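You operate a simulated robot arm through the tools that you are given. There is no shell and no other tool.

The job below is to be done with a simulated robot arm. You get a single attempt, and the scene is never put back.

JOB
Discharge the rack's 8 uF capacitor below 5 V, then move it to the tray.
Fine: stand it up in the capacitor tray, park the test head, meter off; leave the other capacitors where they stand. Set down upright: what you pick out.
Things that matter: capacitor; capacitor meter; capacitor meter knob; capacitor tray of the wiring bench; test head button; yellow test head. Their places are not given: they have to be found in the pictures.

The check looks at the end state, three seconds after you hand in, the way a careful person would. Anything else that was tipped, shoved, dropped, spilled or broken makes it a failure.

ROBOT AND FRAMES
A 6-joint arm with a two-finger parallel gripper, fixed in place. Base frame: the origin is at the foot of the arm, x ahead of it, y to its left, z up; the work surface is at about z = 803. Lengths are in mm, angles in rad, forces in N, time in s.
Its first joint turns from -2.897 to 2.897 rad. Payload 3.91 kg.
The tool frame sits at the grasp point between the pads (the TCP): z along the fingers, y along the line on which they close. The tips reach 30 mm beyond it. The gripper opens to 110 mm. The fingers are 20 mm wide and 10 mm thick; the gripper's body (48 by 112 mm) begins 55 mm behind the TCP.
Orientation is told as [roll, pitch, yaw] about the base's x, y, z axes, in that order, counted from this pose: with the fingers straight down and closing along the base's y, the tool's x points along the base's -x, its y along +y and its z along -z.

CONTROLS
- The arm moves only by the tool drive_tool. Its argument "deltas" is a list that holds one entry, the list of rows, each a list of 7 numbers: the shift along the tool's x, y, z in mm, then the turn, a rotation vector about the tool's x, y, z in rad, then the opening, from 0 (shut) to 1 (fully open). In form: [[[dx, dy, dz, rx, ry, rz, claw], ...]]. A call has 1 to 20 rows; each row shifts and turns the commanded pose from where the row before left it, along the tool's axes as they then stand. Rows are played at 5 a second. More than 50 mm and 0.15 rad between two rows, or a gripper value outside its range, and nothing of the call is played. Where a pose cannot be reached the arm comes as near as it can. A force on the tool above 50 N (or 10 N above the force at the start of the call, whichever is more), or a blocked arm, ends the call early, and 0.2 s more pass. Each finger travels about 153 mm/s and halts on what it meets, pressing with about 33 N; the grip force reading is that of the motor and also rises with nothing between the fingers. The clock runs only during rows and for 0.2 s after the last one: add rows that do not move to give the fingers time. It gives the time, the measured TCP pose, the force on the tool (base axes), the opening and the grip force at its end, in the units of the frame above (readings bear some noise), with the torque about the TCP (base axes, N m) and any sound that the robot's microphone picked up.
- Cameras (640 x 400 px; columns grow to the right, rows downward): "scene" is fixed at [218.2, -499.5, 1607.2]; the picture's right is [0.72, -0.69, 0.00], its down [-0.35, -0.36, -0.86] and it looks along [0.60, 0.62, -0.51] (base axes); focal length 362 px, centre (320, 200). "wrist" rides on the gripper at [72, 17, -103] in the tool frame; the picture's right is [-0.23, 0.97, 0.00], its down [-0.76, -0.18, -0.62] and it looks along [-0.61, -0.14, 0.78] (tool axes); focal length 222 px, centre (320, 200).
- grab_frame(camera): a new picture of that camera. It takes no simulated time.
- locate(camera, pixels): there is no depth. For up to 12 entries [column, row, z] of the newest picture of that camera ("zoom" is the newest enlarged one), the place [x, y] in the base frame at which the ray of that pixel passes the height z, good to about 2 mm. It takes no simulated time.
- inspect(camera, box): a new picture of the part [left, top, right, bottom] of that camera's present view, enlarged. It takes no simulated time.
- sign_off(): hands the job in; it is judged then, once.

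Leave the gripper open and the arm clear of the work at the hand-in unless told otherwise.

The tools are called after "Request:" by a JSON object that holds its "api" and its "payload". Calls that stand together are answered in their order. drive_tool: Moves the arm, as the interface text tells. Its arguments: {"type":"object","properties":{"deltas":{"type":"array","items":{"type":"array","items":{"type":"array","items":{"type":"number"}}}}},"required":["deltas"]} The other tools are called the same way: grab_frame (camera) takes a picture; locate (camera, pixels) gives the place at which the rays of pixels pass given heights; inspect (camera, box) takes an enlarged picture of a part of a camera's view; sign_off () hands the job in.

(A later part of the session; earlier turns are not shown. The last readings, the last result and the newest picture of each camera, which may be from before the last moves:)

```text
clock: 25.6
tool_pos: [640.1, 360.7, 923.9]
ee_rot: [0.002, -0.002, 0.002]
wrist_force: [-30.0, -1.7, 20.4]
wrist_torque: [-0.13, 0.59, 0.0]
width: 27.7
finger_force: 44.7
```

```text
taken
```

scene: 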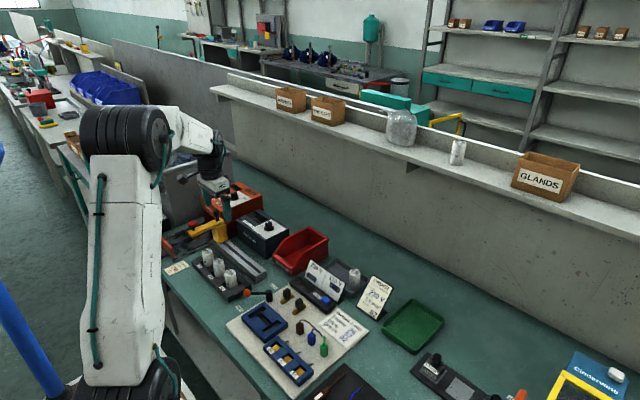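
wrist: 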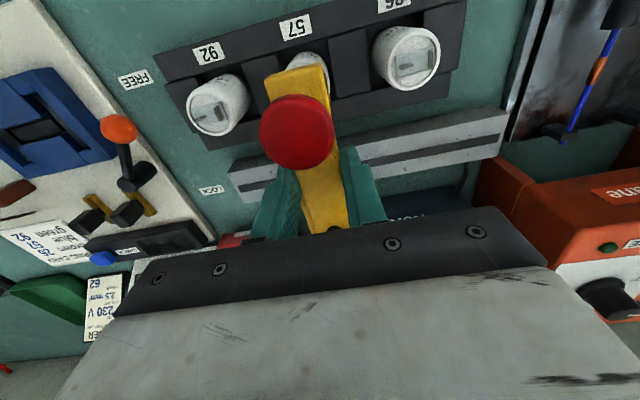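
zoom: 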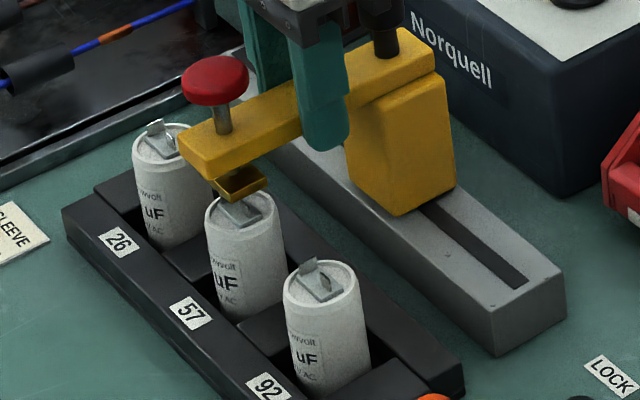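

The head is centred over the 8 uF capacitor. I release the arm, rise 50 mm and move over the button at (600, 361), closing the fingers to press with them.

Request:
{"api": "drive_tool", "payload": {"deltas": [[[0, 0, 0, 0, 0, 0, 0.3], [0, 0, 0, 0, 0, 0, 0.42], [0, 0, 0, 0, 0, 0, 0.42], [0, 0, -20, 0, 0, 0, 0.42], [0, 0, -25, 0, 0, 0, 0.42], [0, 0, -25, 0, 0, 0, 0.3], [20, 0, 0, 0, 0, 0, 0.1], [20, 0, 0, 0, 0, 0, 0], [0, 0, 0, 0, 0, 0, 0], [0, 0, 0, 0, 0, 0, 0]]]}}

Request:
{"api": "inspect", "payload": {"camera": "scene", "box": [190, 200, 290, 290]}}

Request:
{"api": "grab_frame", "payload": {"camera": "wrist"}}

```text
clock: 27.8
tool_pos: [601.7, 361.7, 992.7]
ee_rot: [0.001, -0.002, 0.002]
wrist_force: [0.0, -0.4, 0.0]
wrist_torque: [0.04, -0.01, -0.02]
width: 0.1
finger_force: 32.8
```

```text
4.44 times, centred on (240, 245) of scene
```

zoom: 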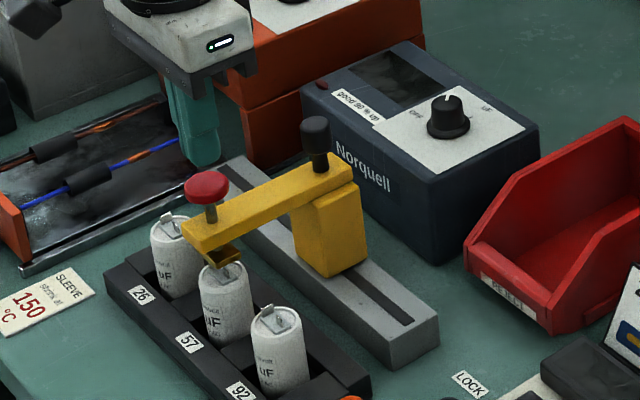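

```text
taken
```

wrist: 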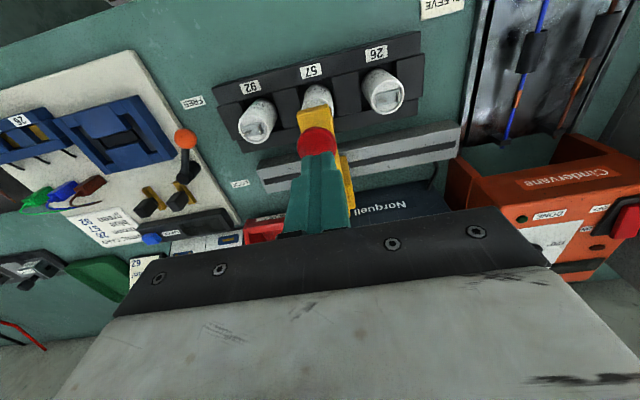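

I check the button's position before pressing: zoom button at (207,183), i.e. scene about (214.5,241.2).

Request:
{"api": "locate", "payload": {"camera": "zoom", "pixels": [[207, 183, 940], [207, 183, 936], [217, 260, 880], [222, 270, 866]]}}

Request:
{"api": "locate", "payload": {"camera": "wrist", "pixels": [[317, 142, 940]]}}

Request:
{"api": "inspect", "payload": {"camera": "scene", "box": [195, 225, 245, 275]}}

```text
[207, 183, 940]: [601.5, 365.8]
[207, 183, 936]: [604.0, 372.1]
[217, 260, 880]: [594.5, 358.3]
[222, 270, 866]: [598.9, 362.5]
```

```text
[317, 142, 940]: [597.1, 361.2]
```

```text
8.00 times, centred on (220, 250) of scene
```

zoom: 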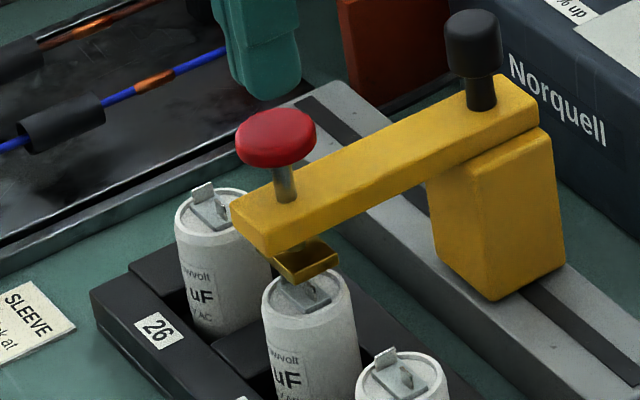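

Aligned. I press down slowly onto the button.

Request:
{"api": "drive_tool", "payload": {"deltas": [[[0.5, 0, 10, 0, 0, 0, 0], [0, 0, 10, 0, 0, 0, 0], [0, 0, 3, 0, 0, 0, 0], [0, 0, 2, 0, 0, 0, 0], [0, 0, 2, 0, 0, 0, 0], [0, 0, 2, 0, 0, 0, 0], [0, 0, 0, 0, 0, 0, 0]]]}}

Request:
{"api": "inspect", "payload": {"camera": "scene", "box": [195, 225, 245, 275]}}

Request:
{"api": "inspect", "payload": {"camera": "scene", "box": [240, 200, 300, 240]}}

```text
clock: 29.4
tool_pos: [600.5, 361.1, 965.8]
ee_rot: [0.004, -0.005, 0.001]
wrist_force: [-0.6, -3.8, 35.6]
wrist_torque: [-0.09, 0.08, -0.01]
width: 0.0
finger_force: 32.8
heard: click
```

```text
8.00 times, centred on (220, 250) of scene
```

zoom: 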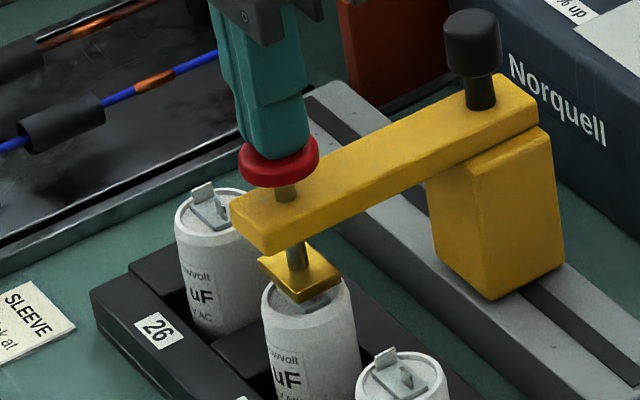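

```text
10.00 times, centred on (270, 220) of scene
```

zoom: 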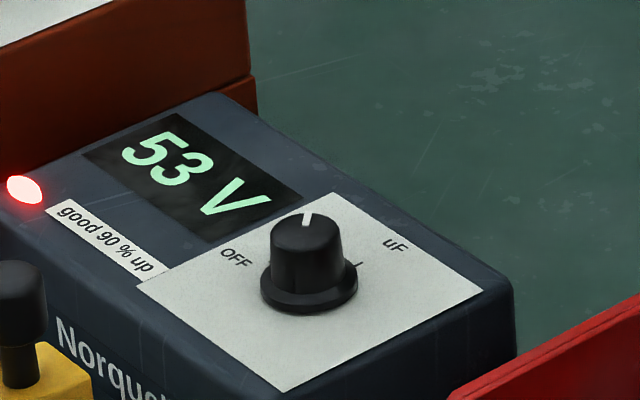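

A click, and the meter shows 53 V with a red lamp. I hold still for about 2 s and read again.

Request:
{"api": "drive_tool", "payload": {"deltas": [[[0, 0, 0, 0, 0, 0, 0], [0, 0, 0, 0, 0, 0, 0], [0, 0, 0, 0, 0, 0, 0], [0, 0, 0, 0, 0, 0, 0], [0, 0, 0, 0, 0, 0, 0], [0, 0, 0, 0, 0, 0, 0], [0, 0, 0, 0, 0, 0, 0], [0, 0, 0, 0, 0, 0, 0]]]}}

Request:
{"api": "inspect", "payload": {"camera": "scene", "box": [240, 200, 300, 240]}}

```text
clock: 30.7
tool_pos: [601.0, 361.6, 965.7]
ee_rot: [0.006, -0.005, 0.001]
wrist_force: [-7.3, -4.8, 15.4]
wrist_torque: [-0.13, 0.29, 0.01]
width: 0.0
finger_force: 33.9
stopped in row 6: the force on the tool passed its limit at 50 N (the readings are from after the stop); the commanded pose is now the measured one
```

```text
10.00 times, centred on (270, 220) of scene
```

zoom: 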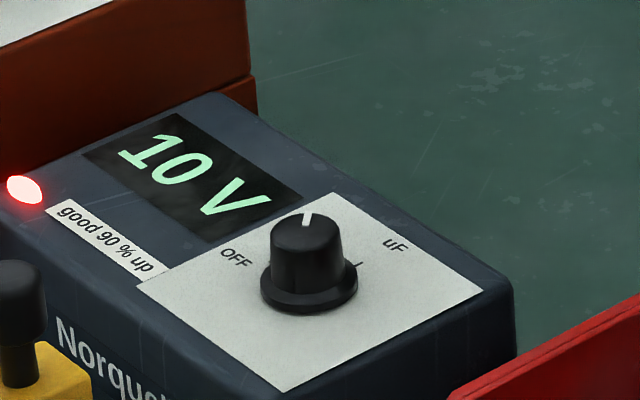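

10 V and falling. The force drifted up and the call stopped, but contact remains. I keep holding in a short call.

Request:
{"api": "drive_tool", "payload": {"deltas": [[[0, 0, 0, 0, 0, 0, 0], [0, 0, 0, 0, 0, 0, 0], [0, 0, 0, 0, 0, 0, 0], [0, 0, 0, 0, 0, 0, 0]]]}}

Request:
{"api": "inspect", "payload": {"camera": "scene", "box": [240, 200, 300, 240]}}

```text
clock: 31.7
tool_pos: [600.0, 362.0, 967.1]
ee_rot: [0.007, -0.005, 0.001]
wrist_force: [-7.1, -2.3, 26.1]
wrist_torque: [-0.07, 0.31, 0.02]
width: 0.3
finger_force: 33.2
```

```text
10.00 times, centred on (270, 220) of scene
```

zoom: 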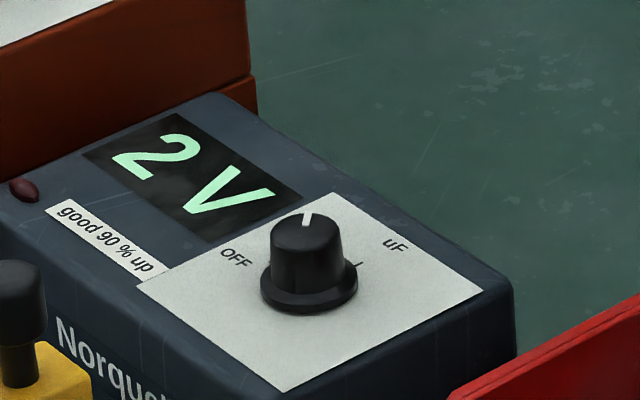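

2 V and the red lamp is out. I hold another second or so to bring it to about zero.

Request:
{"api": "drive_tool", "payload": {"deltas": [[[0, 0, 0, 0, 0, 0, 0], [0, 0, 0, 0, 0, 0, 0], [0, 0, 0, 0, 0, 0, 0], [0, 0, 0, 0, 0, 0, 0]]]}}

Request:
{"api": "inspect", "payload": {"camera": "scene", "box": [240, 200, 300, 240]}}

```text
clock: 32.7
tool_pos: [599.4, 362.9, 967.2]
ee_rot: [0.006, -0.005, 0.001]
wrist_force: [-5.2, -0.3, 31.4]
wrist_torque: [-0.01, 0.24, 0.07]
width: 0.0
finger_force: 32.8
```

```text
10.00 times, centred on (270, 220) of scene
```

zoom: 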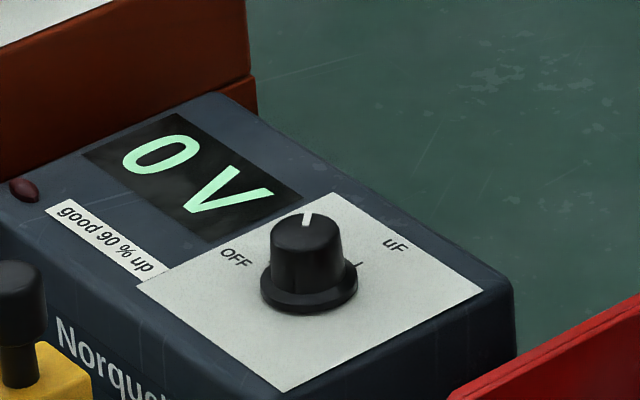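

0 V. I release the button and rise, then inspect that the head and capacitor are as before.

Request:
{"api": "drive_tool", "payload": {"deltas": [[[0, 0, -5, 0, 0, 0, 0], [0, 0, -10, 0, 0, 0, 0], [0, 0, -15, 0, 0, 0, 0], [0, 0, 0, 0, 0, 0, 0], [0, 0, 0, 0, 0, 0, 0.2], [0, 0, 0, 0, 0, 0, 0.42], [0, 0, 0, 0, 0, 0, 0.42]]]}}

Request:
{"api": "inspect", "payload": {"camera": "scene", "box": [190, 205, 290, 285]}}

Request:
{"api": "grab_frame", "payload": {"camera": "wrist"}}

```text
clock: 34.3
tool_pos: [601.6, 361.6, 996.3]
ee_rot: [0.004, -0.002, 0.002]
wrist_force: [0.5, -0.2, -0.4]
wrist_torque: [-0.03, 0.03, 0.01]
width: 46.4
finger_force: 0.0
```

```text
5.00 times, centred on (240, 245) of scene
```

zoom: 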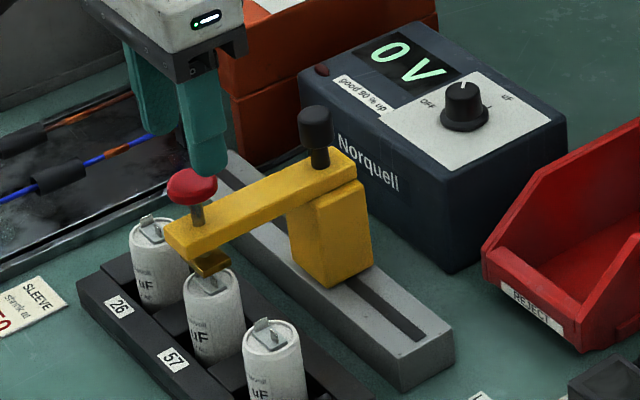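

```text
taken
```

wrist: 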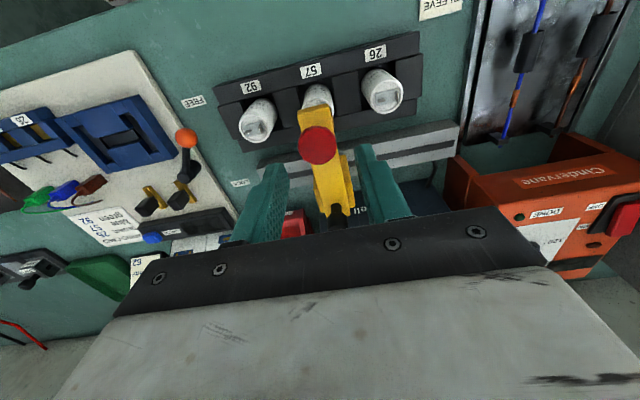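

The meter still shows 0 V after I lifted. I check whether the button came back up or latched.

Request:
{"api": "inspect", "payload": {"camera": "scene", "box": [195, 225, 245, 275]}}

```text
8.00 times, centred on (220, 250) of scene
```

zoom: 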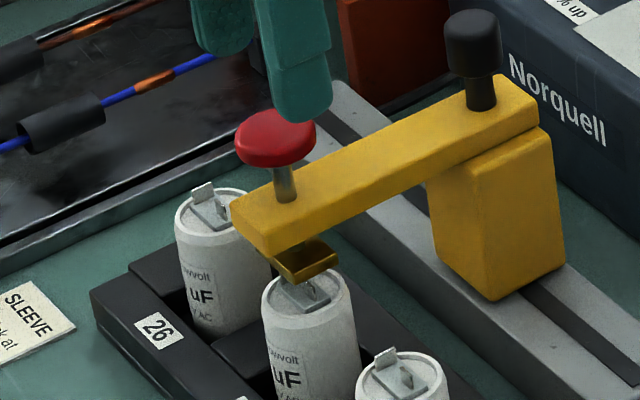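

The button has sprung back up, the plate is clear of the terminals. I go back to x=640, descend and grip the yellow arm again.

Request:
{"api": "drive_tool", "payload": {"deltas": [[[-20, 0, 0, 0, 0, 0, 0.42], [-19, 0, 0, 0, 0, 0, 0.42], [0, 0, 20, 0, 0, 0, 0.42], [0, 0, 20, 0, 0, 0, 0.42], [0, 0, 20, 0, 0, 0, 0.42], [0, 0, 12, 0, 0, 0, 0.42], [0, 0, 0, 0, 0, 0, 0.42], [0, 0, 0, 0, 0, 0, 0.3], [0, 0, 0, 0, 0, 0, 0.2], [0, 0, 0, 0, 0, 0, 0.2], [0, 0, 0, 0, 0, 0, 0.2]]]}}

Request:
{"api": "inspect", "payload": {"camera": "scene", "box": [190, 205, 290, 285]}}

```text
clock: 36.7
tool_pos: [640.5, 361.2, 923.8]
ee_rot: [0.003, -0.004, 0.0]
wrist_force: [0.1, -2.3, -3.5]
wrist_torque: [-0.48, 0.01, -0.73]
width: 27.2
finger_force: 44.4
```

```text
5.00 times, centred on (240, 245) of scene
```

zoom: 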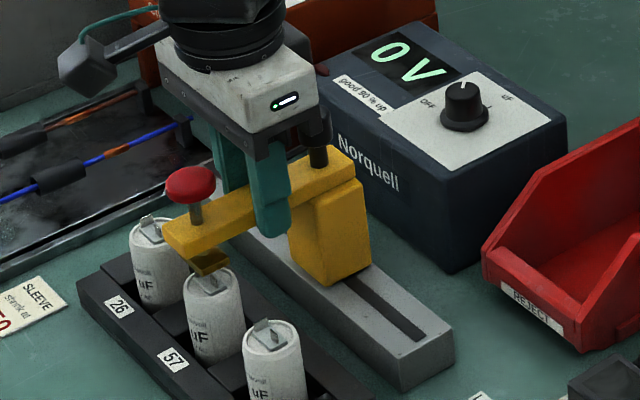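

Gripped. I slide the head back toward the park end: first about 130 mm.

Request:
{"api": "drive_tool", "payload": {"deltas": [[[0, 6, 0, 0, 0, 0, 0.2], [0, 9, 0, 0, 0, 0, 0.2], [0, 10, 0, 0, 0, 0, 0.2], [0, 10, 0, 0, 0, 0, 0.2], [0, 10, 0, 0, 0, 0, 0.2], [0, 10, 0, 0, 0, 0, 0.2], [0, 10, 0, 0, 0, 0, 0.2], [0, 10, 0, 0, 0, 0, 0.2], [0, 10, 0, 0, 0, 0, 0.2], [0, 10, 0, 0, 0, 0, 0.2], [0, 10, 0, 0, 0, 0, 0.2], [0, 10, 0, 0, 0, 0, 0.2], [0, 10, 0, 0, 0, 0, 0.2], [0, 5, 0, 0, 0, 0, 0.2], [0, 0, 0, 0, 0, 0, 0.2]]]}}

Request:
{"api": "inspect", "payload": {"camera": "scene", "box": [180, 185, 260, 245]}}

```text
clock: 39.9
tool_pos: [640.2, 491.5, 923.5]
ee_rot: [0.005, -0.003, 0.0]
wrist_force: [4.3, 0.9, -16.3]
wrist_torque: [-0.11, 0.11, -0.6]
width: 27.4
finger_force: 45.2
```

```text
6.67 times, centred on (220, 215) of scene
```

zoom: 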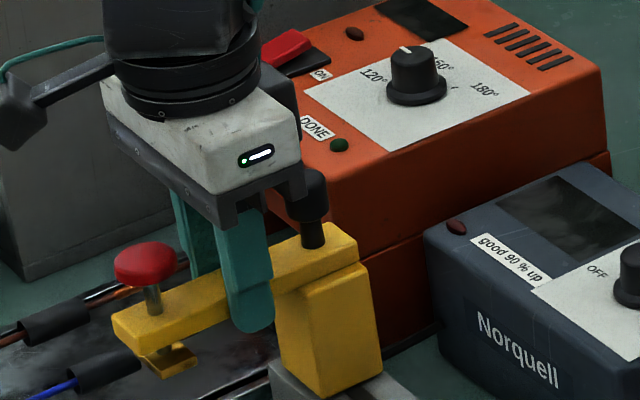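

About 10 mm remain to the original park position. I move on in small steps until it is at y≈502.5.

Request:
{"api": "drive_tool", "payload": {"deltas": [[[0, 4, 0, 0, 0, 0, 0.2], [0, 3, 0, 0, 0, 0, 0.2], [0, 2, 0, 0, 0, 0, 0.2], [0, 1.5, 0, 0, 0, 0, 0.2], [0, 0, 0, 0, 0, 0, 0.2]]]}}

Request:
{"api": "inspect", "payload": {"camera": "scene", "box": [180, 185, 260, 245]}}

```text
clock: 41.1
tool_pos: [640.5, 500.4, 923.7]
ee_rot: [0.0, -0.001, 0.002]
wrist_force: [-3.0, -23.1, -20.7]
wrist_torque: [-0.5, -0.52, 0.19]
width: 27.8
finger_force: 45.1
```

```text
6.67 times, centred on (220, 215) of scene
```

zoom: 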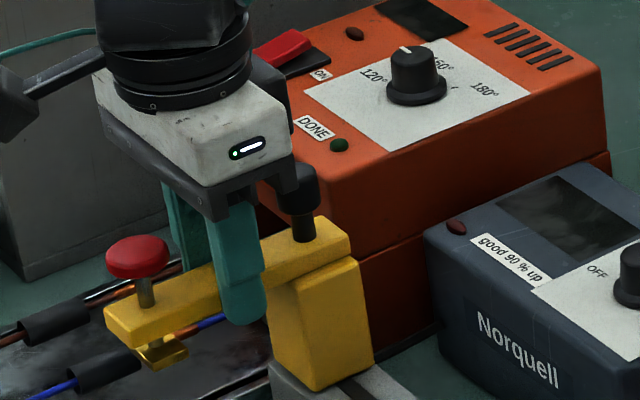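

The head is against its end stop (23 N) and matches its original parked look. I open, rise straight up, then travel to above the meter knob and turn the gripper 45°.

Request:
{"api": "drive_tool", "payload": {"deltas": [[[0, 0, 0, 0, 0, 0, 0.3], [0, 0, 0, 0, 0, 0, 0.42], [0, 0, 0, 0, 0, 0, 0.42], [0, 0, -20, 0, 0, 0, 0.42], [0, 0, -30, 0, 0, 0, 0.42], [0, 0, -30, 0, 0, 0, 0.5], [0, 0, -25, 0, 0, 0, 0.5], [-28, -21.5, 0, 0, 0, 0, 0.5], [-28, -21.5, 0, 0, 0, 0, 0.5], [-28, -21.5, 0, 0, 0, 0, 0.5], [-28, -21.5, 0, 0, 0, 0, 0.5], [-28, -21.5, 0, 0, 0, 0, 0.5], [-27.5, -22.5, 0, 0, 0, 0, 0.5], [0, 0, 0, 0, 0, 0.131, 0.5], [0, 0, 0, 0, 0, 0.131, 0.5], [0, 0, 0, 0, 0, 0.131, 0.5], [0, 0, 0, 0, 0, 0.131, 0.5], [0, 0, 0, 0, 0, 0.131, 0.5], [0, 0, 0, 0, 0, 0.131, 0.5], [0, 0, 0, 0, 0, 0, 0.5]]]}}

Request:
{"api": "grab_frame", "payload": {"camera": "scene"}}

Request:
{"api": "inspect", "payload": {"camera": "scene", "box": [180, 185, 300, 265]}}

```text
clock: 45.3
tool_pos: [807.3, 372.7, 1028.9]
ee_rot: [0.006, 0.0, -0.785]
wrist_force: [-0.4, 0.1, 0.6]
wrist_torque: [0.0, 0.0, 0.01]
width: 54.9
finger_force: 0.1
```

```text
taken
```

scene: 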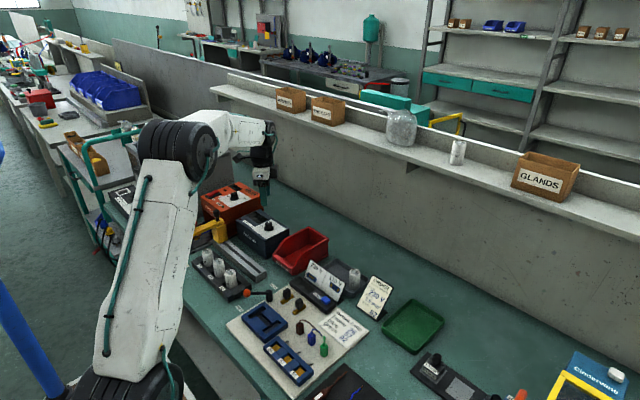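

```text
5.00 times, centred on (240, 225) of scene
```

zoom: 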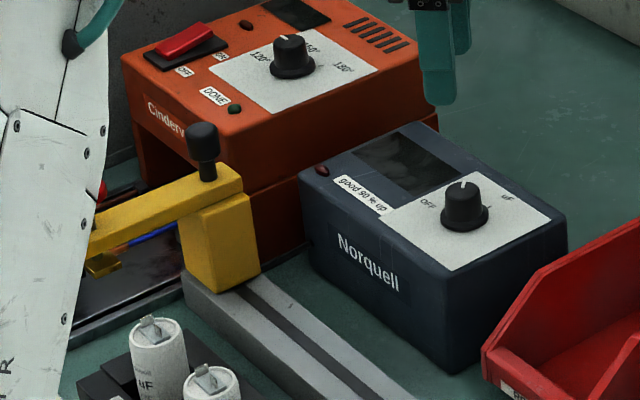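

The head is parked. I descend with the gripper turned 45° onto the knob and grip it.

Request:
{"api": "drive_tool", "payload": {"deltas": [[[-1.7, -1, 25, 0, 0, 0, 0.5], [0, 0, 25, 0, 0, 0, 0.5], [0, 0, 25, 0, 0, 0, 0.5], [0, 0, 20, 0, 0, 0, 0.5], [0, 0, 11.5, 0, 0, 0, 0.5], [0, 0, 0, 0, 0, 0, 0.5], [0, 0, 0, 0, 0, 0, 0.3], [0, 0, 0, 0, 0, 0, 0.15], [0, 0, 0, 0, 0, 0, 0.15], [0, 0, 0, 0, 0, 0, 0.15]]]}}

```text
clock: 47.5
tool_pos: [806.9, 370.3, 921.9]
ee_rot: [0.002, -0.001, -0.786]
wrist_force: [-23.8, -21.0, 0.9]
wrist_torque: [-0.84, 1.13, -0.05]
width: 25.6
finger_force: 44.8
```

Gripped with a side load along the closing line; I relieve it by 0.8 mm and turn back 45° counter-clockwise to OFF.

Request:
{"api": "drive_tool", "payload": {"deltas": [[[0, -0.8, 0, 0, 0, 0, 0.15], [0, 0, 0, 0, 0, -0.131, 0.15], [0, 0, 0, 0, 0, -0.131, 0.15], [0, 0, 0, 0, 0, -0.131, 0.15], [0, 0, 0, 0, 0, -0.131, 0.15], [0, 0, 0, 0, 0, -0.131, 0.15], [0, 0, 0, 0, 0, -0.131, 0.15], [0, 0, 0, 0, 0, 0, 0.15], [0, 0, 0, 0, 0, 0, 0.15]]]}}

```text
clock: 49.5
tool_pos: [806.7, 369.9, 921.4]
ee_rot: [0.002, -0.001, 0.003]
wrist_force: [-28.6, -2.1, -28.4]
wrist_torque: [-0.55, 0.8, -0.12]
width: 25.7
finger_force: 45.2
```

I open, rise and look at the pointer.

Request:
{"api": "drive_tool", "payload": {"deltas": [[[0, 0, 0, 0, 0, 0, 0.3], [0, 0, 0, 0, 0, 0, 0.5], [0, 0, 0, 0, 0, 0, 0.5], [0, 0, -20, 0, 0, 0, 0.5], [0, 0, -25, 0, 0, 0, 0.5], [0, 0, -25, 0, 0, 0, 0.5], [20, 0, -20, 0, 0, 0, 0.5], [20, 0, -20, 0, 0, 0, 0.5], [15, 0, 0, 0, 0, 0, 0.5], [0, 0, 0, 0, 0, 0, 0.5]]]}}

Request:
{"api": "grab_frame", "payload": {"camera": "wrist"}}

Request:
{"api": "inspect", "payload": {"camera": "wrist", "box": [280, 100, 420, 200]}}

Request:
{"api": "inspect", "payload": {"camera": "scene", "box": [240, 200, 300, 240]}}

```text
clock: 51.7
tool_pos: [752.7, 369.0, 1033.9]
ee_rot: [0.003, -0.003, 0.001]
wrist_force: [-0.3, 0.4, 0.1]
wrist_torque: [0.03, 0.03, -0.01]
width: 54.7
finger_force: 0.0
```

```text
taken
```

wrist: 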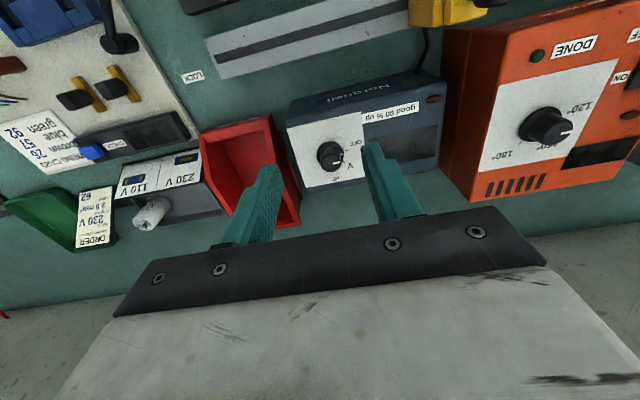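

```text
4.00 times, centred on (350, 150) of wrist
```

zoom: 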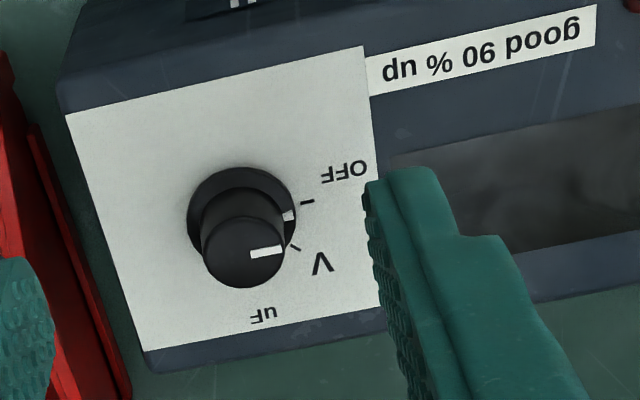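

```text
10.00 times, centred on (270, 220) of scene
```

zoom: 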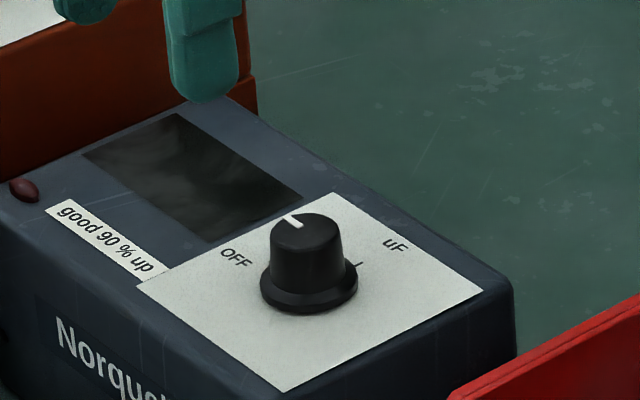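

The knob is back at OFF and the display is dark. Now I locate the grey capacitor tray and the capacitor already in it from the scene view.

Request:
{"api": "locate", "payload": {"camera": "scene", "pixels": [[336.4, 259.1, 815], [369.1, 278.9, 815], [351.6, 297.6, 815], [321.5, 267.5, 815], [355.1, 271.3, 866], [343, 283, 806], [340, 268, 806]]}}

Request:
{"api": "inspect", "payload": {"camera": "wrist", "box": [60, 120, 220, 240]}}

```text
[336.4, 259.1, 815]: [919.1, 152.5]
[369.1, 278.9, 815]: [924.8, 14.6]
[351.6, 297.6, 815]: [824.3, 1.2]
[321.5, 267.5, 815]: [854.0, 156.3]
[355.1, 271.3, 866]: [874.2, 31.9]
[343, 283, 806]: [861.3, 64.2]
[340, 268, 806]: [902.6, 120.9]
```

```text
3.33 times, centred on (140, 180) of wrist
```

zoom: 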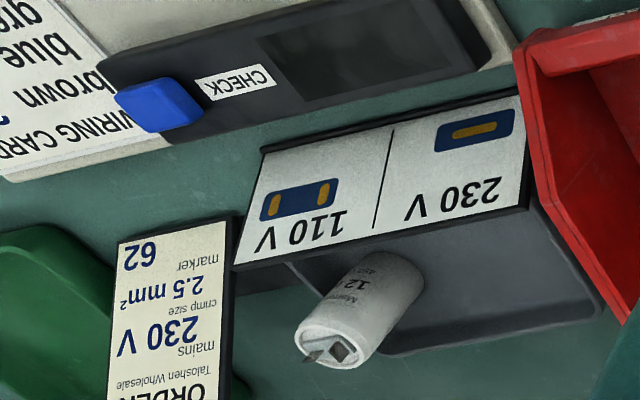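

The tray spans roughly x 824–925, y 0–156 with a 12 uF capacitor standing at about (874,32). I move over for a closer wrist view to choose the drop spot.

Request:
{"api": "drive_tool", "payload": {"deltas": [[[2, -28, 0, 0, 0, 0, 0.55], [2, -28, 0, 0, 0, 0, 0.55], [2, -28, 0, 0, 0, 0, 0.55], [2, -28, 0, 0, 0, 0, 0.55], [2, -28, 0, 0, 0, 0, 0.55], [2, -28, 0, 0, 0, 0, 0.55], [2, -28, 8, 0, 0, 0, 0.55], [2, -28, 8, 0, 0, 0, 0.55], [2, -25, 8, 0, 0, 0, 0.55], [0, 0, 0, 0, 0, 0, 0.55], [0, 0, 0, 0, 0, 0, 0.55]]]}}

Request:
{"api": "grab_frame", "payload": {"camera": "wrist"}}

Request:
{"api": "inspect", "payload": {"camera": "scene", "box": [270, 215, 400, 315]}}

```text
clock: 54.1
tool_pos: [734.3, 119.5, 1008.1]
ee_rot: [0.004, -0.005, 0.002]
wrist_force: [0.1, 0.3, -0.4]
wrist_torque: [0.0, 0.03, 0.04]
width: 60.7
finger_force: 0.0
```

```text
taken
```

wrist: 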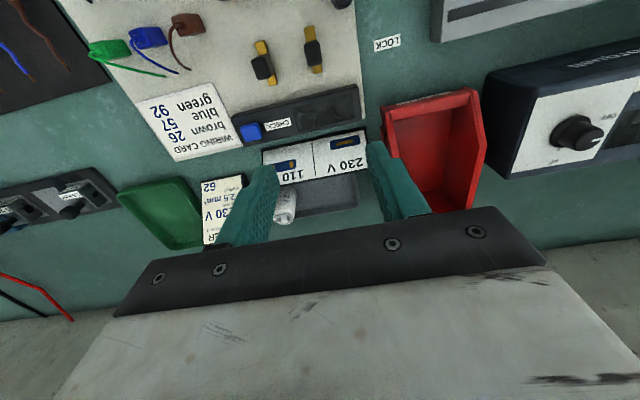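

```text
4.00 times, centred on (335, 265) of scene
```

zoom: 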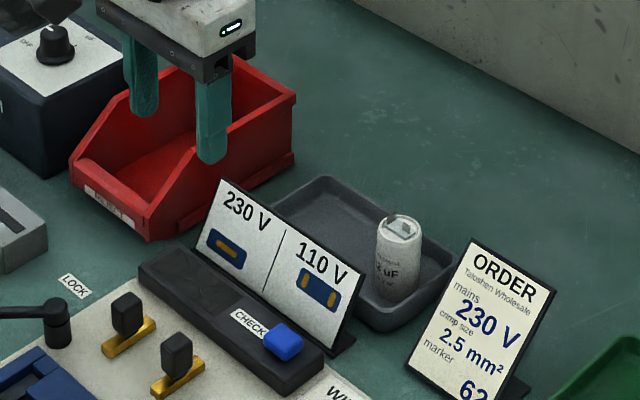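

Request:
{"api": "inspect", "payload": {"camera": "wrist", "box": [230, 100, 390, 220]}}

Request:
{"api": "inspect", "payload": {"camera": "wrist", "box": [360, 80, 500, 220]}}

```text
3.33 times, centred on (310, 160) of wrist
```

zoom: 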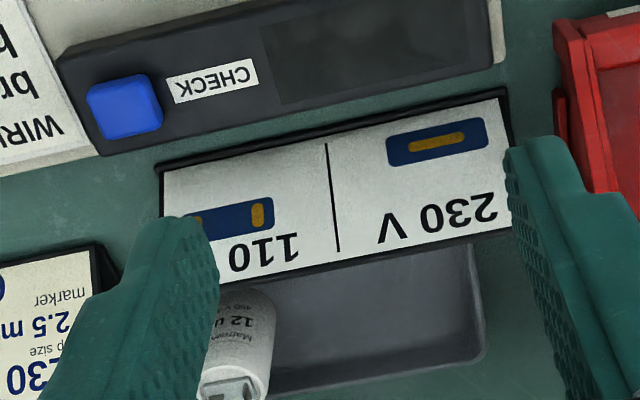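

```text
2.86 times, centred on (430, 150) of wrist
```

zoom: 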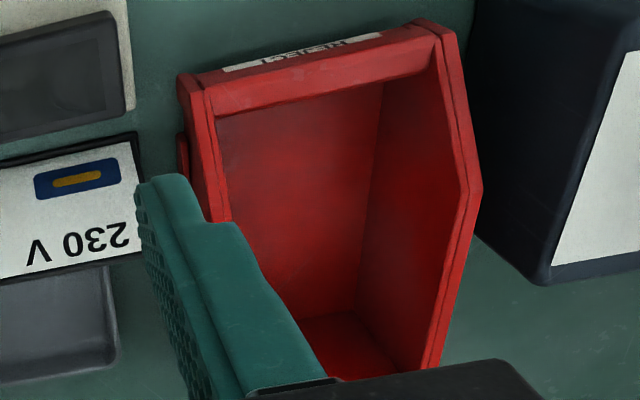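

Request:
{"api": "locate", "payload": {"camera": "wrist", "pixels": [[359.5, 206.5, 810], [359.5, 206.5, 820], [356.5, 173.5, 815], [367.6, 168.4, 850], [367.6, 168.4, 870], [367.6, 168.4, 890], [280, 218, 866], [390, 200, 860], [390, 200, 880]]}}

Request:
{"api": "locate", "payload": {"camera": "scene", "pixels": [[336.25, 259.5, 810], [336.25, 259.5, 820], [310, 259.5, 850], [310, 259.5, 870], [310, 259.5, 890], [346.25, 283, 870], [329.25, 239.25, 860], [329.25, 239.25, 880], [355.3, 271, 866], [352.5, 286, 806]]}}

```text
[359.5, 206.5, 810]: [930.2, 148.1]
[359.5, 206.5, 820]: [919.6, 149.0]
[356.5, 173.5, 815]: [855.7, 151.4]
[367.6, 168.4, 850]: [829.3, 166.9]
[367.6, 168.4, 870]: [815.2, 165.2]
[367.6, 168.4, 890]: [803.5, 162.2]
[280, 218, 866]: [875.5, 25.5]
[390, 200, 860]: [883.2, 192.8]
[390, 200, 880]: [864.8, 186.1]
```

```text
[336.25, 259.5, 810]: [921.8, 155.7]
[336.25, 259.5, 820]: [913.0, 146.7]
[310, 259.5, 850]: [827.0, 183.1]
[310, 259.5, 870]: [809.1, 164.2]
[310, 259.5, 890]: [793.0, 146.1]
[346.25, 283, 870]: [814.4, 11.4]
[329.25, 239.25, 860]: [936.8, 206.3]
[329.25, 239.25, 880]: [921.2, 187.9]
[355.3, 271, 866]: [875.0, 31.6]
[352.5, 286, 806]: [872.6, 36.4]
```

Drop spot chosen: about (875, 100), clear of the 12 uF capacitor (y≤49), the board (x≈812, top 869) and the red bin (y≥170). Now I travel above the 8 uF capacitor at (599, 361.3).

Request:
{"api": "drive_tool", "payload": {"deltas": [[[15, 26.9, 0, 0, 0, 0, 0.55], [15, 26.9, 0, 0, 0, 0, 0.55], [15, 26.9, 0, 0, 0, 0, 0.55], [15, 26.9, 0, 0, 0, 0, 0.55], [15, 26.9, 0, 0, 0, 0, 0.55], [15, 26.9, 0, 0, 0, 0, 0.55], [15, 26.9, 0, 0, 0, 0, 0.55], [15, 26.9, 0, 0, 0, 0, 0.55], [15, 26.9, 0, 0, 0, 0, 0.55], [0, 0, 25, 0, 0, 0, 0.55], [0, 0, 25, 0, 0, 0, 0.55], [0, 0, 20, 0, 0, 0, 0.55], [0, 0, 0, 0, 0, 0, 0.55], [0, 0, 0, 0, 0, 0, 0.55]]]}}

Request:
{"api": "grab_frame", "payload": {"camera": "wrist"}}

Request:
{"api": "inspect", "payload": {"camera": "scene", "box": [180, 210, 260, 290]}}

```text
clock: 57.1
tool_pos: [600.6, 362.2, 936.2]
ee_rot: [0.003, -0.004, 0.001]
wrist_force: [-0.7, -0.5, 0.6]
wrist_torque: [0.01, 0.01, 0.0]
width: 60.4
finger_force: 0.0
```

```text
taken
```

wrist: 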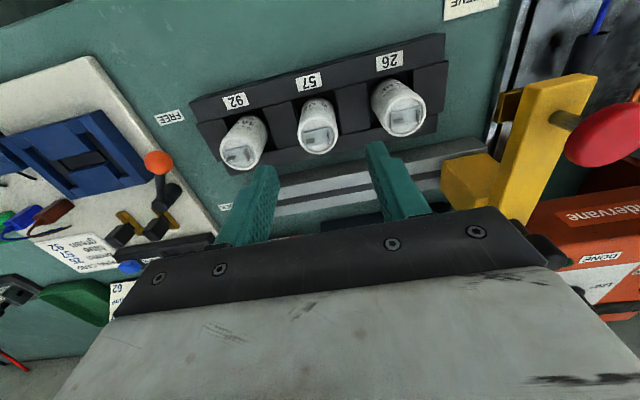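

```text
5.00 times, centred on (220, 250) of scene
```

zoom: 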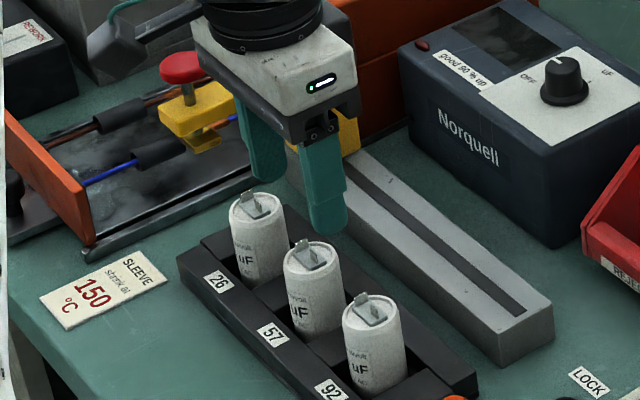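

I confirm the capacitor positions from this closer wrist view.

Request:
{"api": "inspect", "payload": {"camera": "wrist", "box": [210, 60, 430, 190]}}

```text
2.91 times, centred on (320, 125) of wrist
```

zoom: 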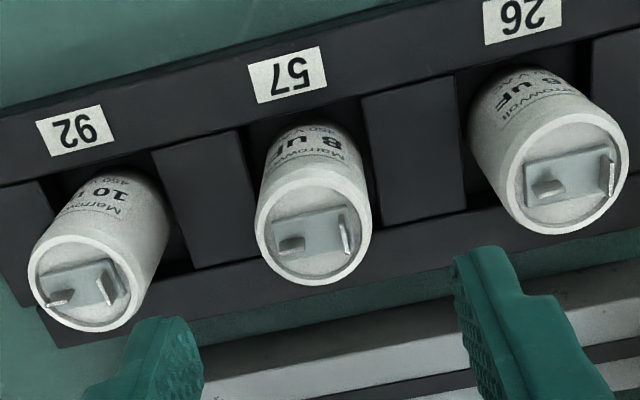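

Request:
{"api": "locate", "payload": {"camera": "zoom", "pixels": [[314, 228, 864], [86, 278, 864], [566, 175, 864], [314, 228, 868], [257, 228, 864], [371, 222, 864], [314, 285, 864], [300, 180, 816], [200, 230, 816], [410, 190, 816]]}}

```text
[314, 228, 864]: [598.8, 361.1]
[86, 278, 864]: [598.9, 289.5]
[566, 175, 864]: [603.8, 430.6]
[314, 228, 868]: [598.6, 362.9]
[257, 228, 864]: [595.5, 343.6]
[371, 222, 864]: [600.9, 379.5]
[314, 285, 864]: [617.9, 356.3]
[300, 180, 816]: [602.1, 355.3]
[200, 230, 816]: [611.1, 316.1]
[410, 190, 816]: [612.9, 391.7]
```

The capacitor is at (599, 361.3), about 36 mm wide; neighbours are well clear. I descend to z≈860 around it.

Request:
{"api": "drive_tool", "payload": {"deltas": [[[1.3, -0.8, 15, 0, 0, 0, 0.55], [0, 0, 20, 0, 0, 0, 0.55], [0, 0, 20, 0, 0, 0, 0.55], [0, 0, 15, 0, 0, 0, 0.55], [0, 0, 6, 0, 0, 0, 0.55], [0, 0, 0, 0, 0, 0, 0.55], [0, 0, 0, 0, 0, 0, 0.55]]]}}

Request:
{"api": "inspect", "payload": {"camera": "scene", "box": [180, 210, 260, 290]}}

Request:
{"api": "grab_frame", "payload": {"camera": "wrist"}}

```text
clock: 58.7
tool_pos: [596.4, 362.9, 863.4]
ee_rot: [0.003, -0.003, 0.002]
wrist_force: [-0.4, 0.0, -0.1]
wrist_torque: [0.01, 0.0, -0.01]
width: 60.5
finger_force: 0.0
```

```text
5.00 times, centred on (220, 250) of scene
```

zoom: 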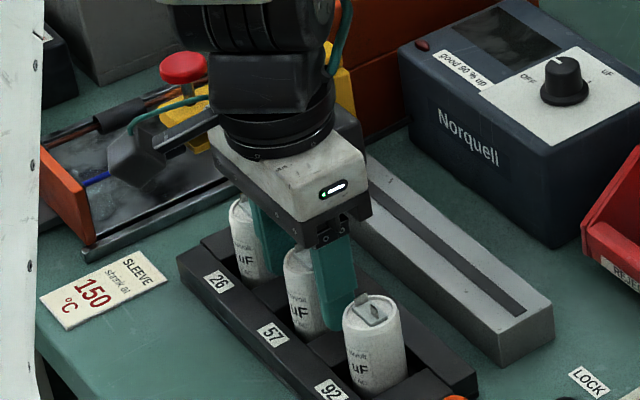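

```text
taken
```

wrist: 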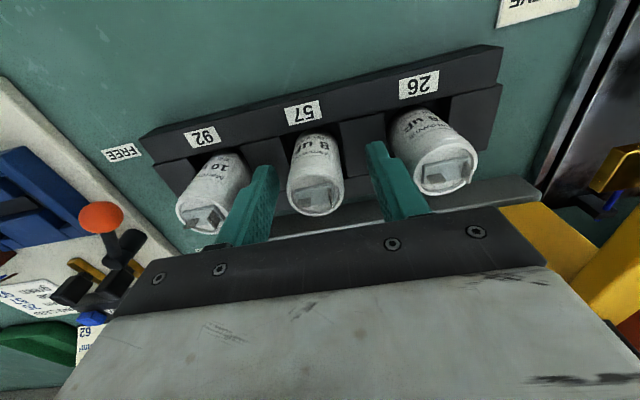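

I re-read the pose with still rows before closing.

Request:
{"api": "drive_tool", "payload": {"deltas": [[[0, 0, 0, 0, 0, 0, 0.55], [0, 0, 0, 0, 0, 0, 0.55]]]}}

```text
clock: 59.3
tool_pos: [598.5, 364.1, 863.1]
ee_rot: [0.002, -0.004, 0.002]
wrist_force: [0.5, 0.2, -0.6]
wrist_torque: [0.05, -0.01, 0.04]
width: 60.7
finger_force: 0.1
```

The pose reads about y=363.5; I shift 1.5 mm toward -y and 3 mm down, then close slowly on the capacitor.

Request:
{"api": "drive_tool", "payload": {"deltas": [[[0, -1.5, 2, 0, 0, 0, 0.5], [0, 0, 0, 0, 0, 0, 0.45], [0, 0, 0, 0, 0, 0, 0.4], [0, 0, 0, 0, 0, 0, 0.37], [0, 0, 0, 0, 0, 0, 0.35], [0, 0, 0, 0, 0, 0, 0.34]]]}}

```text
clock: 60.7
tool_pos: [598.2, 362.6, 859.8]
ee_rot: [0.004, -0.005, 0.001]
wrist_force: [-0.2, -0.8, -0.5]
wrist_torque: [-0.02, 0.04, 0.0]
width: 37.4
finger_force: 0.1
```

Not yet in contact at 37.4 mm with almost no force. I close fully to grip.

Request:
{"api": "drive_tool", "payload": {"deltas": [[[0, 0, 0, 0, 0, 0, 0.33], [0, 0, 0, 0, 0, 0, 0.31], [0, 0, 0, 0, 0, 0, 0.28], [0, 0, 0, 0, 0, 0, 0.25], [0, 0, 0, 0, 0, 0, 0.25]]]}}

Request:
{"api": "inspect", "payload": {"camera": "scene", "box": [180, 210, 260, 290]}}

```text
clock: 61.9
tool_pos: [597.8, 361.0, 860.2]
ee_rot: [0.004, -0.004, 0.002]
wrist_force: [-0.3, -0.8, -0.2]
wrist_torque: [-0.05, -0.03, -0.02]
width: 32.7
finger_force: 32.5
```

```text
5.00 times, centred on (220, 250) of scene
```

zoom: 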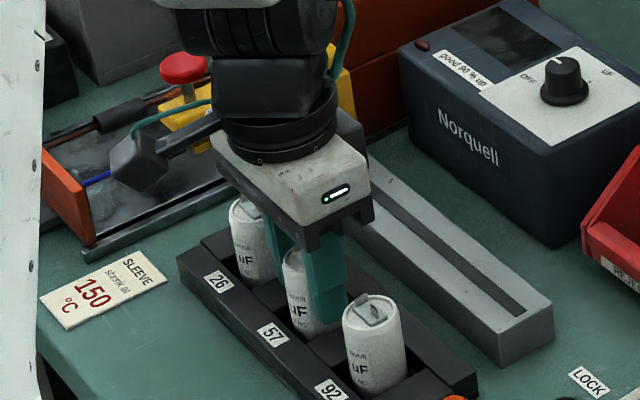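

Gripped at 32.7 mm with 32 N. I lift straight up slowly.

Request:
{"api": "drive_tool", "payload": {"deltas": [[[0, 0, -4, 0, 0, 0, 0.25], [0, 0, -6, 0, 0, 0, 0.25], [0, 0, -10, 0, 0, 0, 0.25], [0, 0, -15, 0, 0, 0, 0.25], [0, 0, -15, 0, 0, 0, 0.25], [0, 0, -20, 0, 0, 0, 0.25], [0, 0, -20, 0, 0, 0, 0.25], [0, 0, -20, 0, 0, 0, 0.25], [0, 0, -20, 0, 0, 0, 0.25], [0, 0, 0, 0, 0, 0, 0.25]]]}}

Request:
{"api": "inspect", "payload": {"camera": "scene", "box": [170, 190, 270, 290]}}

Request:
{"api": "grab_frame", "payload": {"camera": "wrist"}}

```text
clock: 64.1
tool_pos: [597.3, 360.3, 991.5]
ee_rot: [0.004, -0.004, 0.001]
wrist_force: [-0.3, 0.9, -0.5]
wrist_torque: [0.03, 0.0, -0.01]
width: 32.4
finger_force: 32.4
```

```text
4.00 times, centred on (220, 240) of scene
```

zoom: 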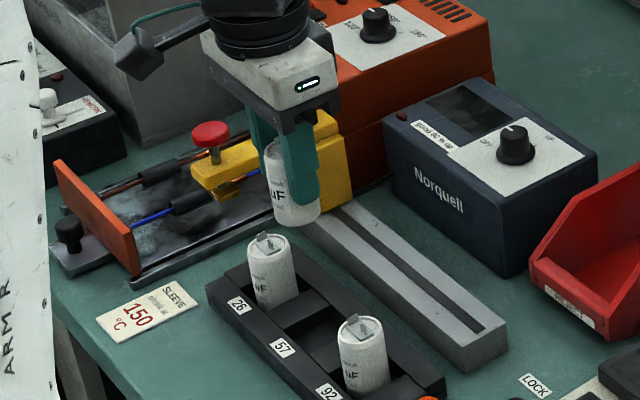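

```text
taken
```

wrist: 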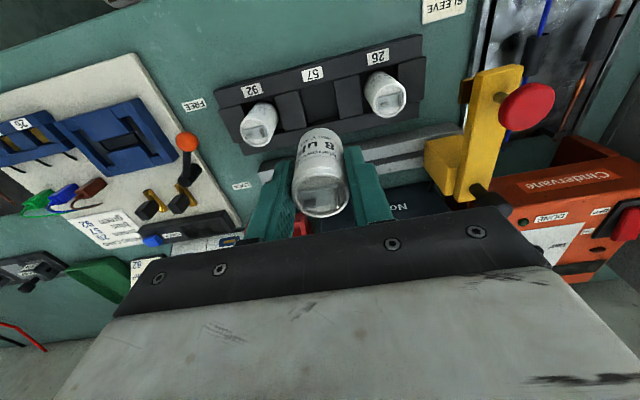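

The 8 uF capacitor is held upright; the neighbours are undisturbed. I carry it at this height to above the tray at (875,100).

Request:
{"api": "drive_tool", "payload": {"deltas": [[[-10, -10, 0, 0, 0, 0, 0.25], [-20, -19, 0, 0, 0, 0, 0.25], [-20.5, -19, 0, 0, 0, 0, 0.25], [-20.5, -19, 0, 0, 0, 0, 0.25], [-20.5, -19, 0, 0, 0, 0, 0.25], [-20.5, -19, 0, 0, 0, 0, 0.25], [-20.5, -19, 0, 0, 0, 0, 0.25], [-20.5, -19, 0, 0, 0, 0, 0.25], [-20.5, -19, 0, 0, 0, 0, 0.25], [-20.5, -19, 0, 0, 0, 0, 0.25], [-20.5, -19, 0, 0, 0, 0, 0.25], [-20.5, -19, 0, 0, 0, 0, 0.25], [-20.5, -19, 0, 0, 0, 0, 0.25], [-15, -14, 0, 0, 0, 0, 0.25], [-7.5, -7, 0, 0, 0, 0, 0.25], [0, 0, 0, 0, 0, 0, 0.25], [0, 0, 0, 0, 0, 0, 0.25]]]}}

Request:
{"api": "grab_frame", "payload": {"camera": "wrist"}}

Request:
{"api": "inspect", "payload": {"camera": "scene", "box": [270, 200, 400, 310]}}

```text
clock: 67.7
tool_pos: [877.8, 103.1, 988.8]
ee_rot: [0.003, -0.004, 0.002]
wrist_force: [-0.2, 0.5, -1.1]
wrist_torque: [0.0, 0.04, 0.0]
width: 32.8
finger_force: 33.5
```

```text
taken
```

wrist: 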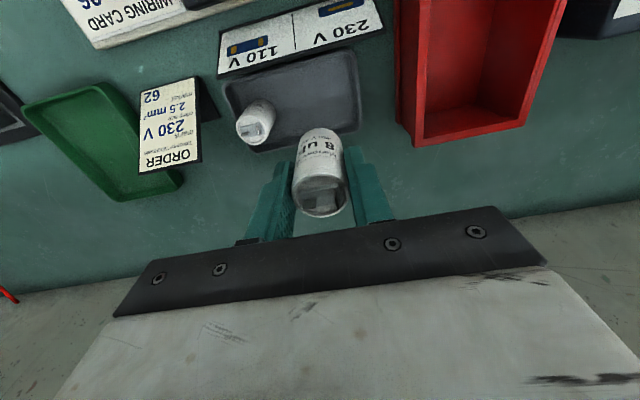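

```text
3.64 times, centred on (335, 255) of scene
```

zoom: 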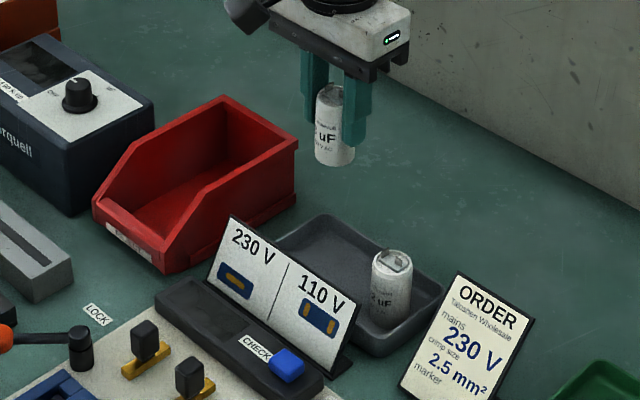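

The tray is fully visible now. I locate its corners and the 12 uF capacitor from this view.

Request:
{"api": "locate", "payload": {"camera": "wrist", "pixels": [[225, 85, 817], [353, 48, 817], [361, 127, 817], [250, 152, 817], [253, 128, 866], [262, 106, 806], [293, 100, 806], [400, 110, 880], [415, 145, 880]]}}

Request:
{"api": "inspect", "payload": {"camera": "wrist", "box": [210, 30, 410, 160]}}

```text
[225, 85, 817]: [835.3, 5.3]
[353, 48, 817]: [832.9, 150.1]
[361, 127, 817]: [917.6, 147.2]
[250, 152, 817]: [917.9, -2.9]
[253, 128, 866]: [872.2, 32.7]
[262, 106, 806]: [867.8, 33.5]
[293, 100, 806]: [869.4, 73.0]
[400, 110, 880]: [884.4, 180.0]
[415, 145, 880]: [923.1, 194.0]
```

```text
3.08 times, centred on (310, 95) of wrist
```

zoom: 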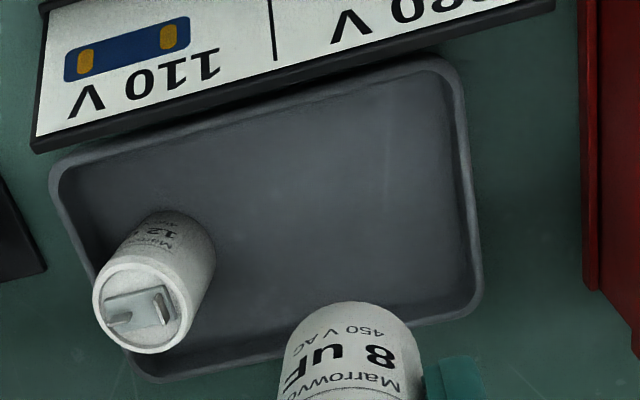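

Tray spans x 834–918, y 0–149; the target (877,102) is well inside and clear. I lower 118 mm.

Request:
{"api": "drive_tool", "payload": {"deltas": [[[0, -1, 20, 0, 0, 0, 0.25], [0, 0, 20, 0, 0, 0, 0.25], [0, 0, 20, 0, 0, 0, 0.25], [0, 0, 20, 0, 0, 0, 0.25], [0, 0, 18, 0, 0, 0, 0.25], [0, 0, 12, 0, 0, 0, 0.25], [0, 0, 8, 0, 0, 0, 0.25], [0, 0, 0, 0, 0, 0, 0.25]]]}}

Request:
{"api": "inspect", "payload": {"camera": "scene", "box": [290, 220, 390, 300]}}

Request:
{"api": "grab_frame", "payload": {"camera": "wrist"}}

```text
clock: 69.5
tool_pos: [876.9, 102.5, 871.6]
ee_rot: [0.004, -0.006, 0.001]
wrist_force: [0.1, -0.4, -1.1]
wrist_torque: [0.04, 0.01, -0.02]
width: 32.5
finger_force: 33.2
```

```text
5.00 times, centred on (340, 260) of scene
```

zoom: 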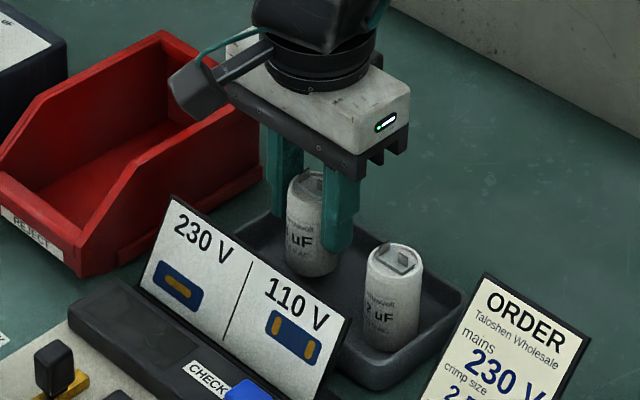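

```text
taken
```

wrist: 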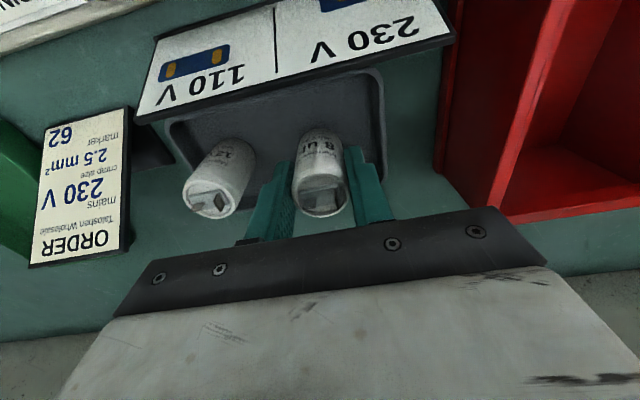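

Capacitor is just above the tray floor. I lower in small steps, watching the vertical force.

Request:
{"api": "drive_tool", "payload": {"deltas": [[[0, 0, 2, 0, 0, 0, 0.25], [0, 0, 2, 0, 0, 0, 0.25], [0, 0, 2, 0, 0, 0, 0.25], [0, 0, 1, 0, 0, 0, 0.25], [0, 0, 0, 0, 0, 0, 0.25]]]}}

```text
clock: 70.7
tool_pos: [877.0, 100.4, 865.5]
ee_rot: [0.003, -0.004, 0.001]
wrist_force: [0.0, -0.2, -0.6]
wrist_torque: [-0.02, -0.02, 0.0]
width: 32.4
finger_force: 33.3
```

Request:
{"api": "drive_tool", "payload": {"deltas": [[[0, 0, 1.5, 0, 0, 0, 0.25], [0, 0, 1.5, 0, 0, 0, 0.25], [0, 0, 1, 0, 0, 0, 0.25], [0, 0, 0, 0, 0, 0, 0.25]]]}}

Request:
{"api": "inspect", "payload": {"camera": "scene", "box": [310, 230, 370, 290]}}

```text
clock: 71.7
tool_pos: [877.1, 101.6, 860.1]
ee_rot: [0.004, -0.004, 0.0]
wrist_force: [-0.2, 0.3, -0.8]
wrist_torque: [0.02, -0.01, -0.01]
width: 32.8
finger_force: 33.0
```

```text
6.67 times, centred on (340, 260) of scene
```

zoom: 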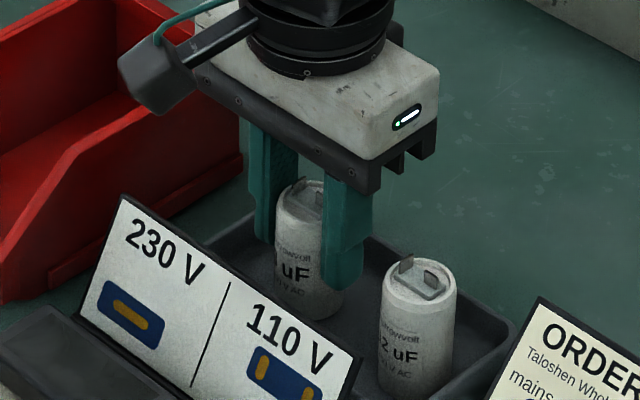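

No contact yet (force under 1 N). I continue in 1 mm steps.

Request:
{"api": "drive_tool", "payload": {"deltas": [[[0, 0, 1, 0, 0, 0, 0.25], [0, 0, 1, 0, 0, 0, 0.25], [0, 0, 0, 0, 0, 0, 0.25]]]}}

```text
clock: 72.5
tool_pos: [876.7, 101.2, 859.6]
ee_rot: [0.003, -0.004, 0.001]
wrist_force: [-2.1, -0.6, 7.0]
wrist_torque: [-0.13, 0.02, -0.03]
width: 32.4
finger_force: 33.5
```

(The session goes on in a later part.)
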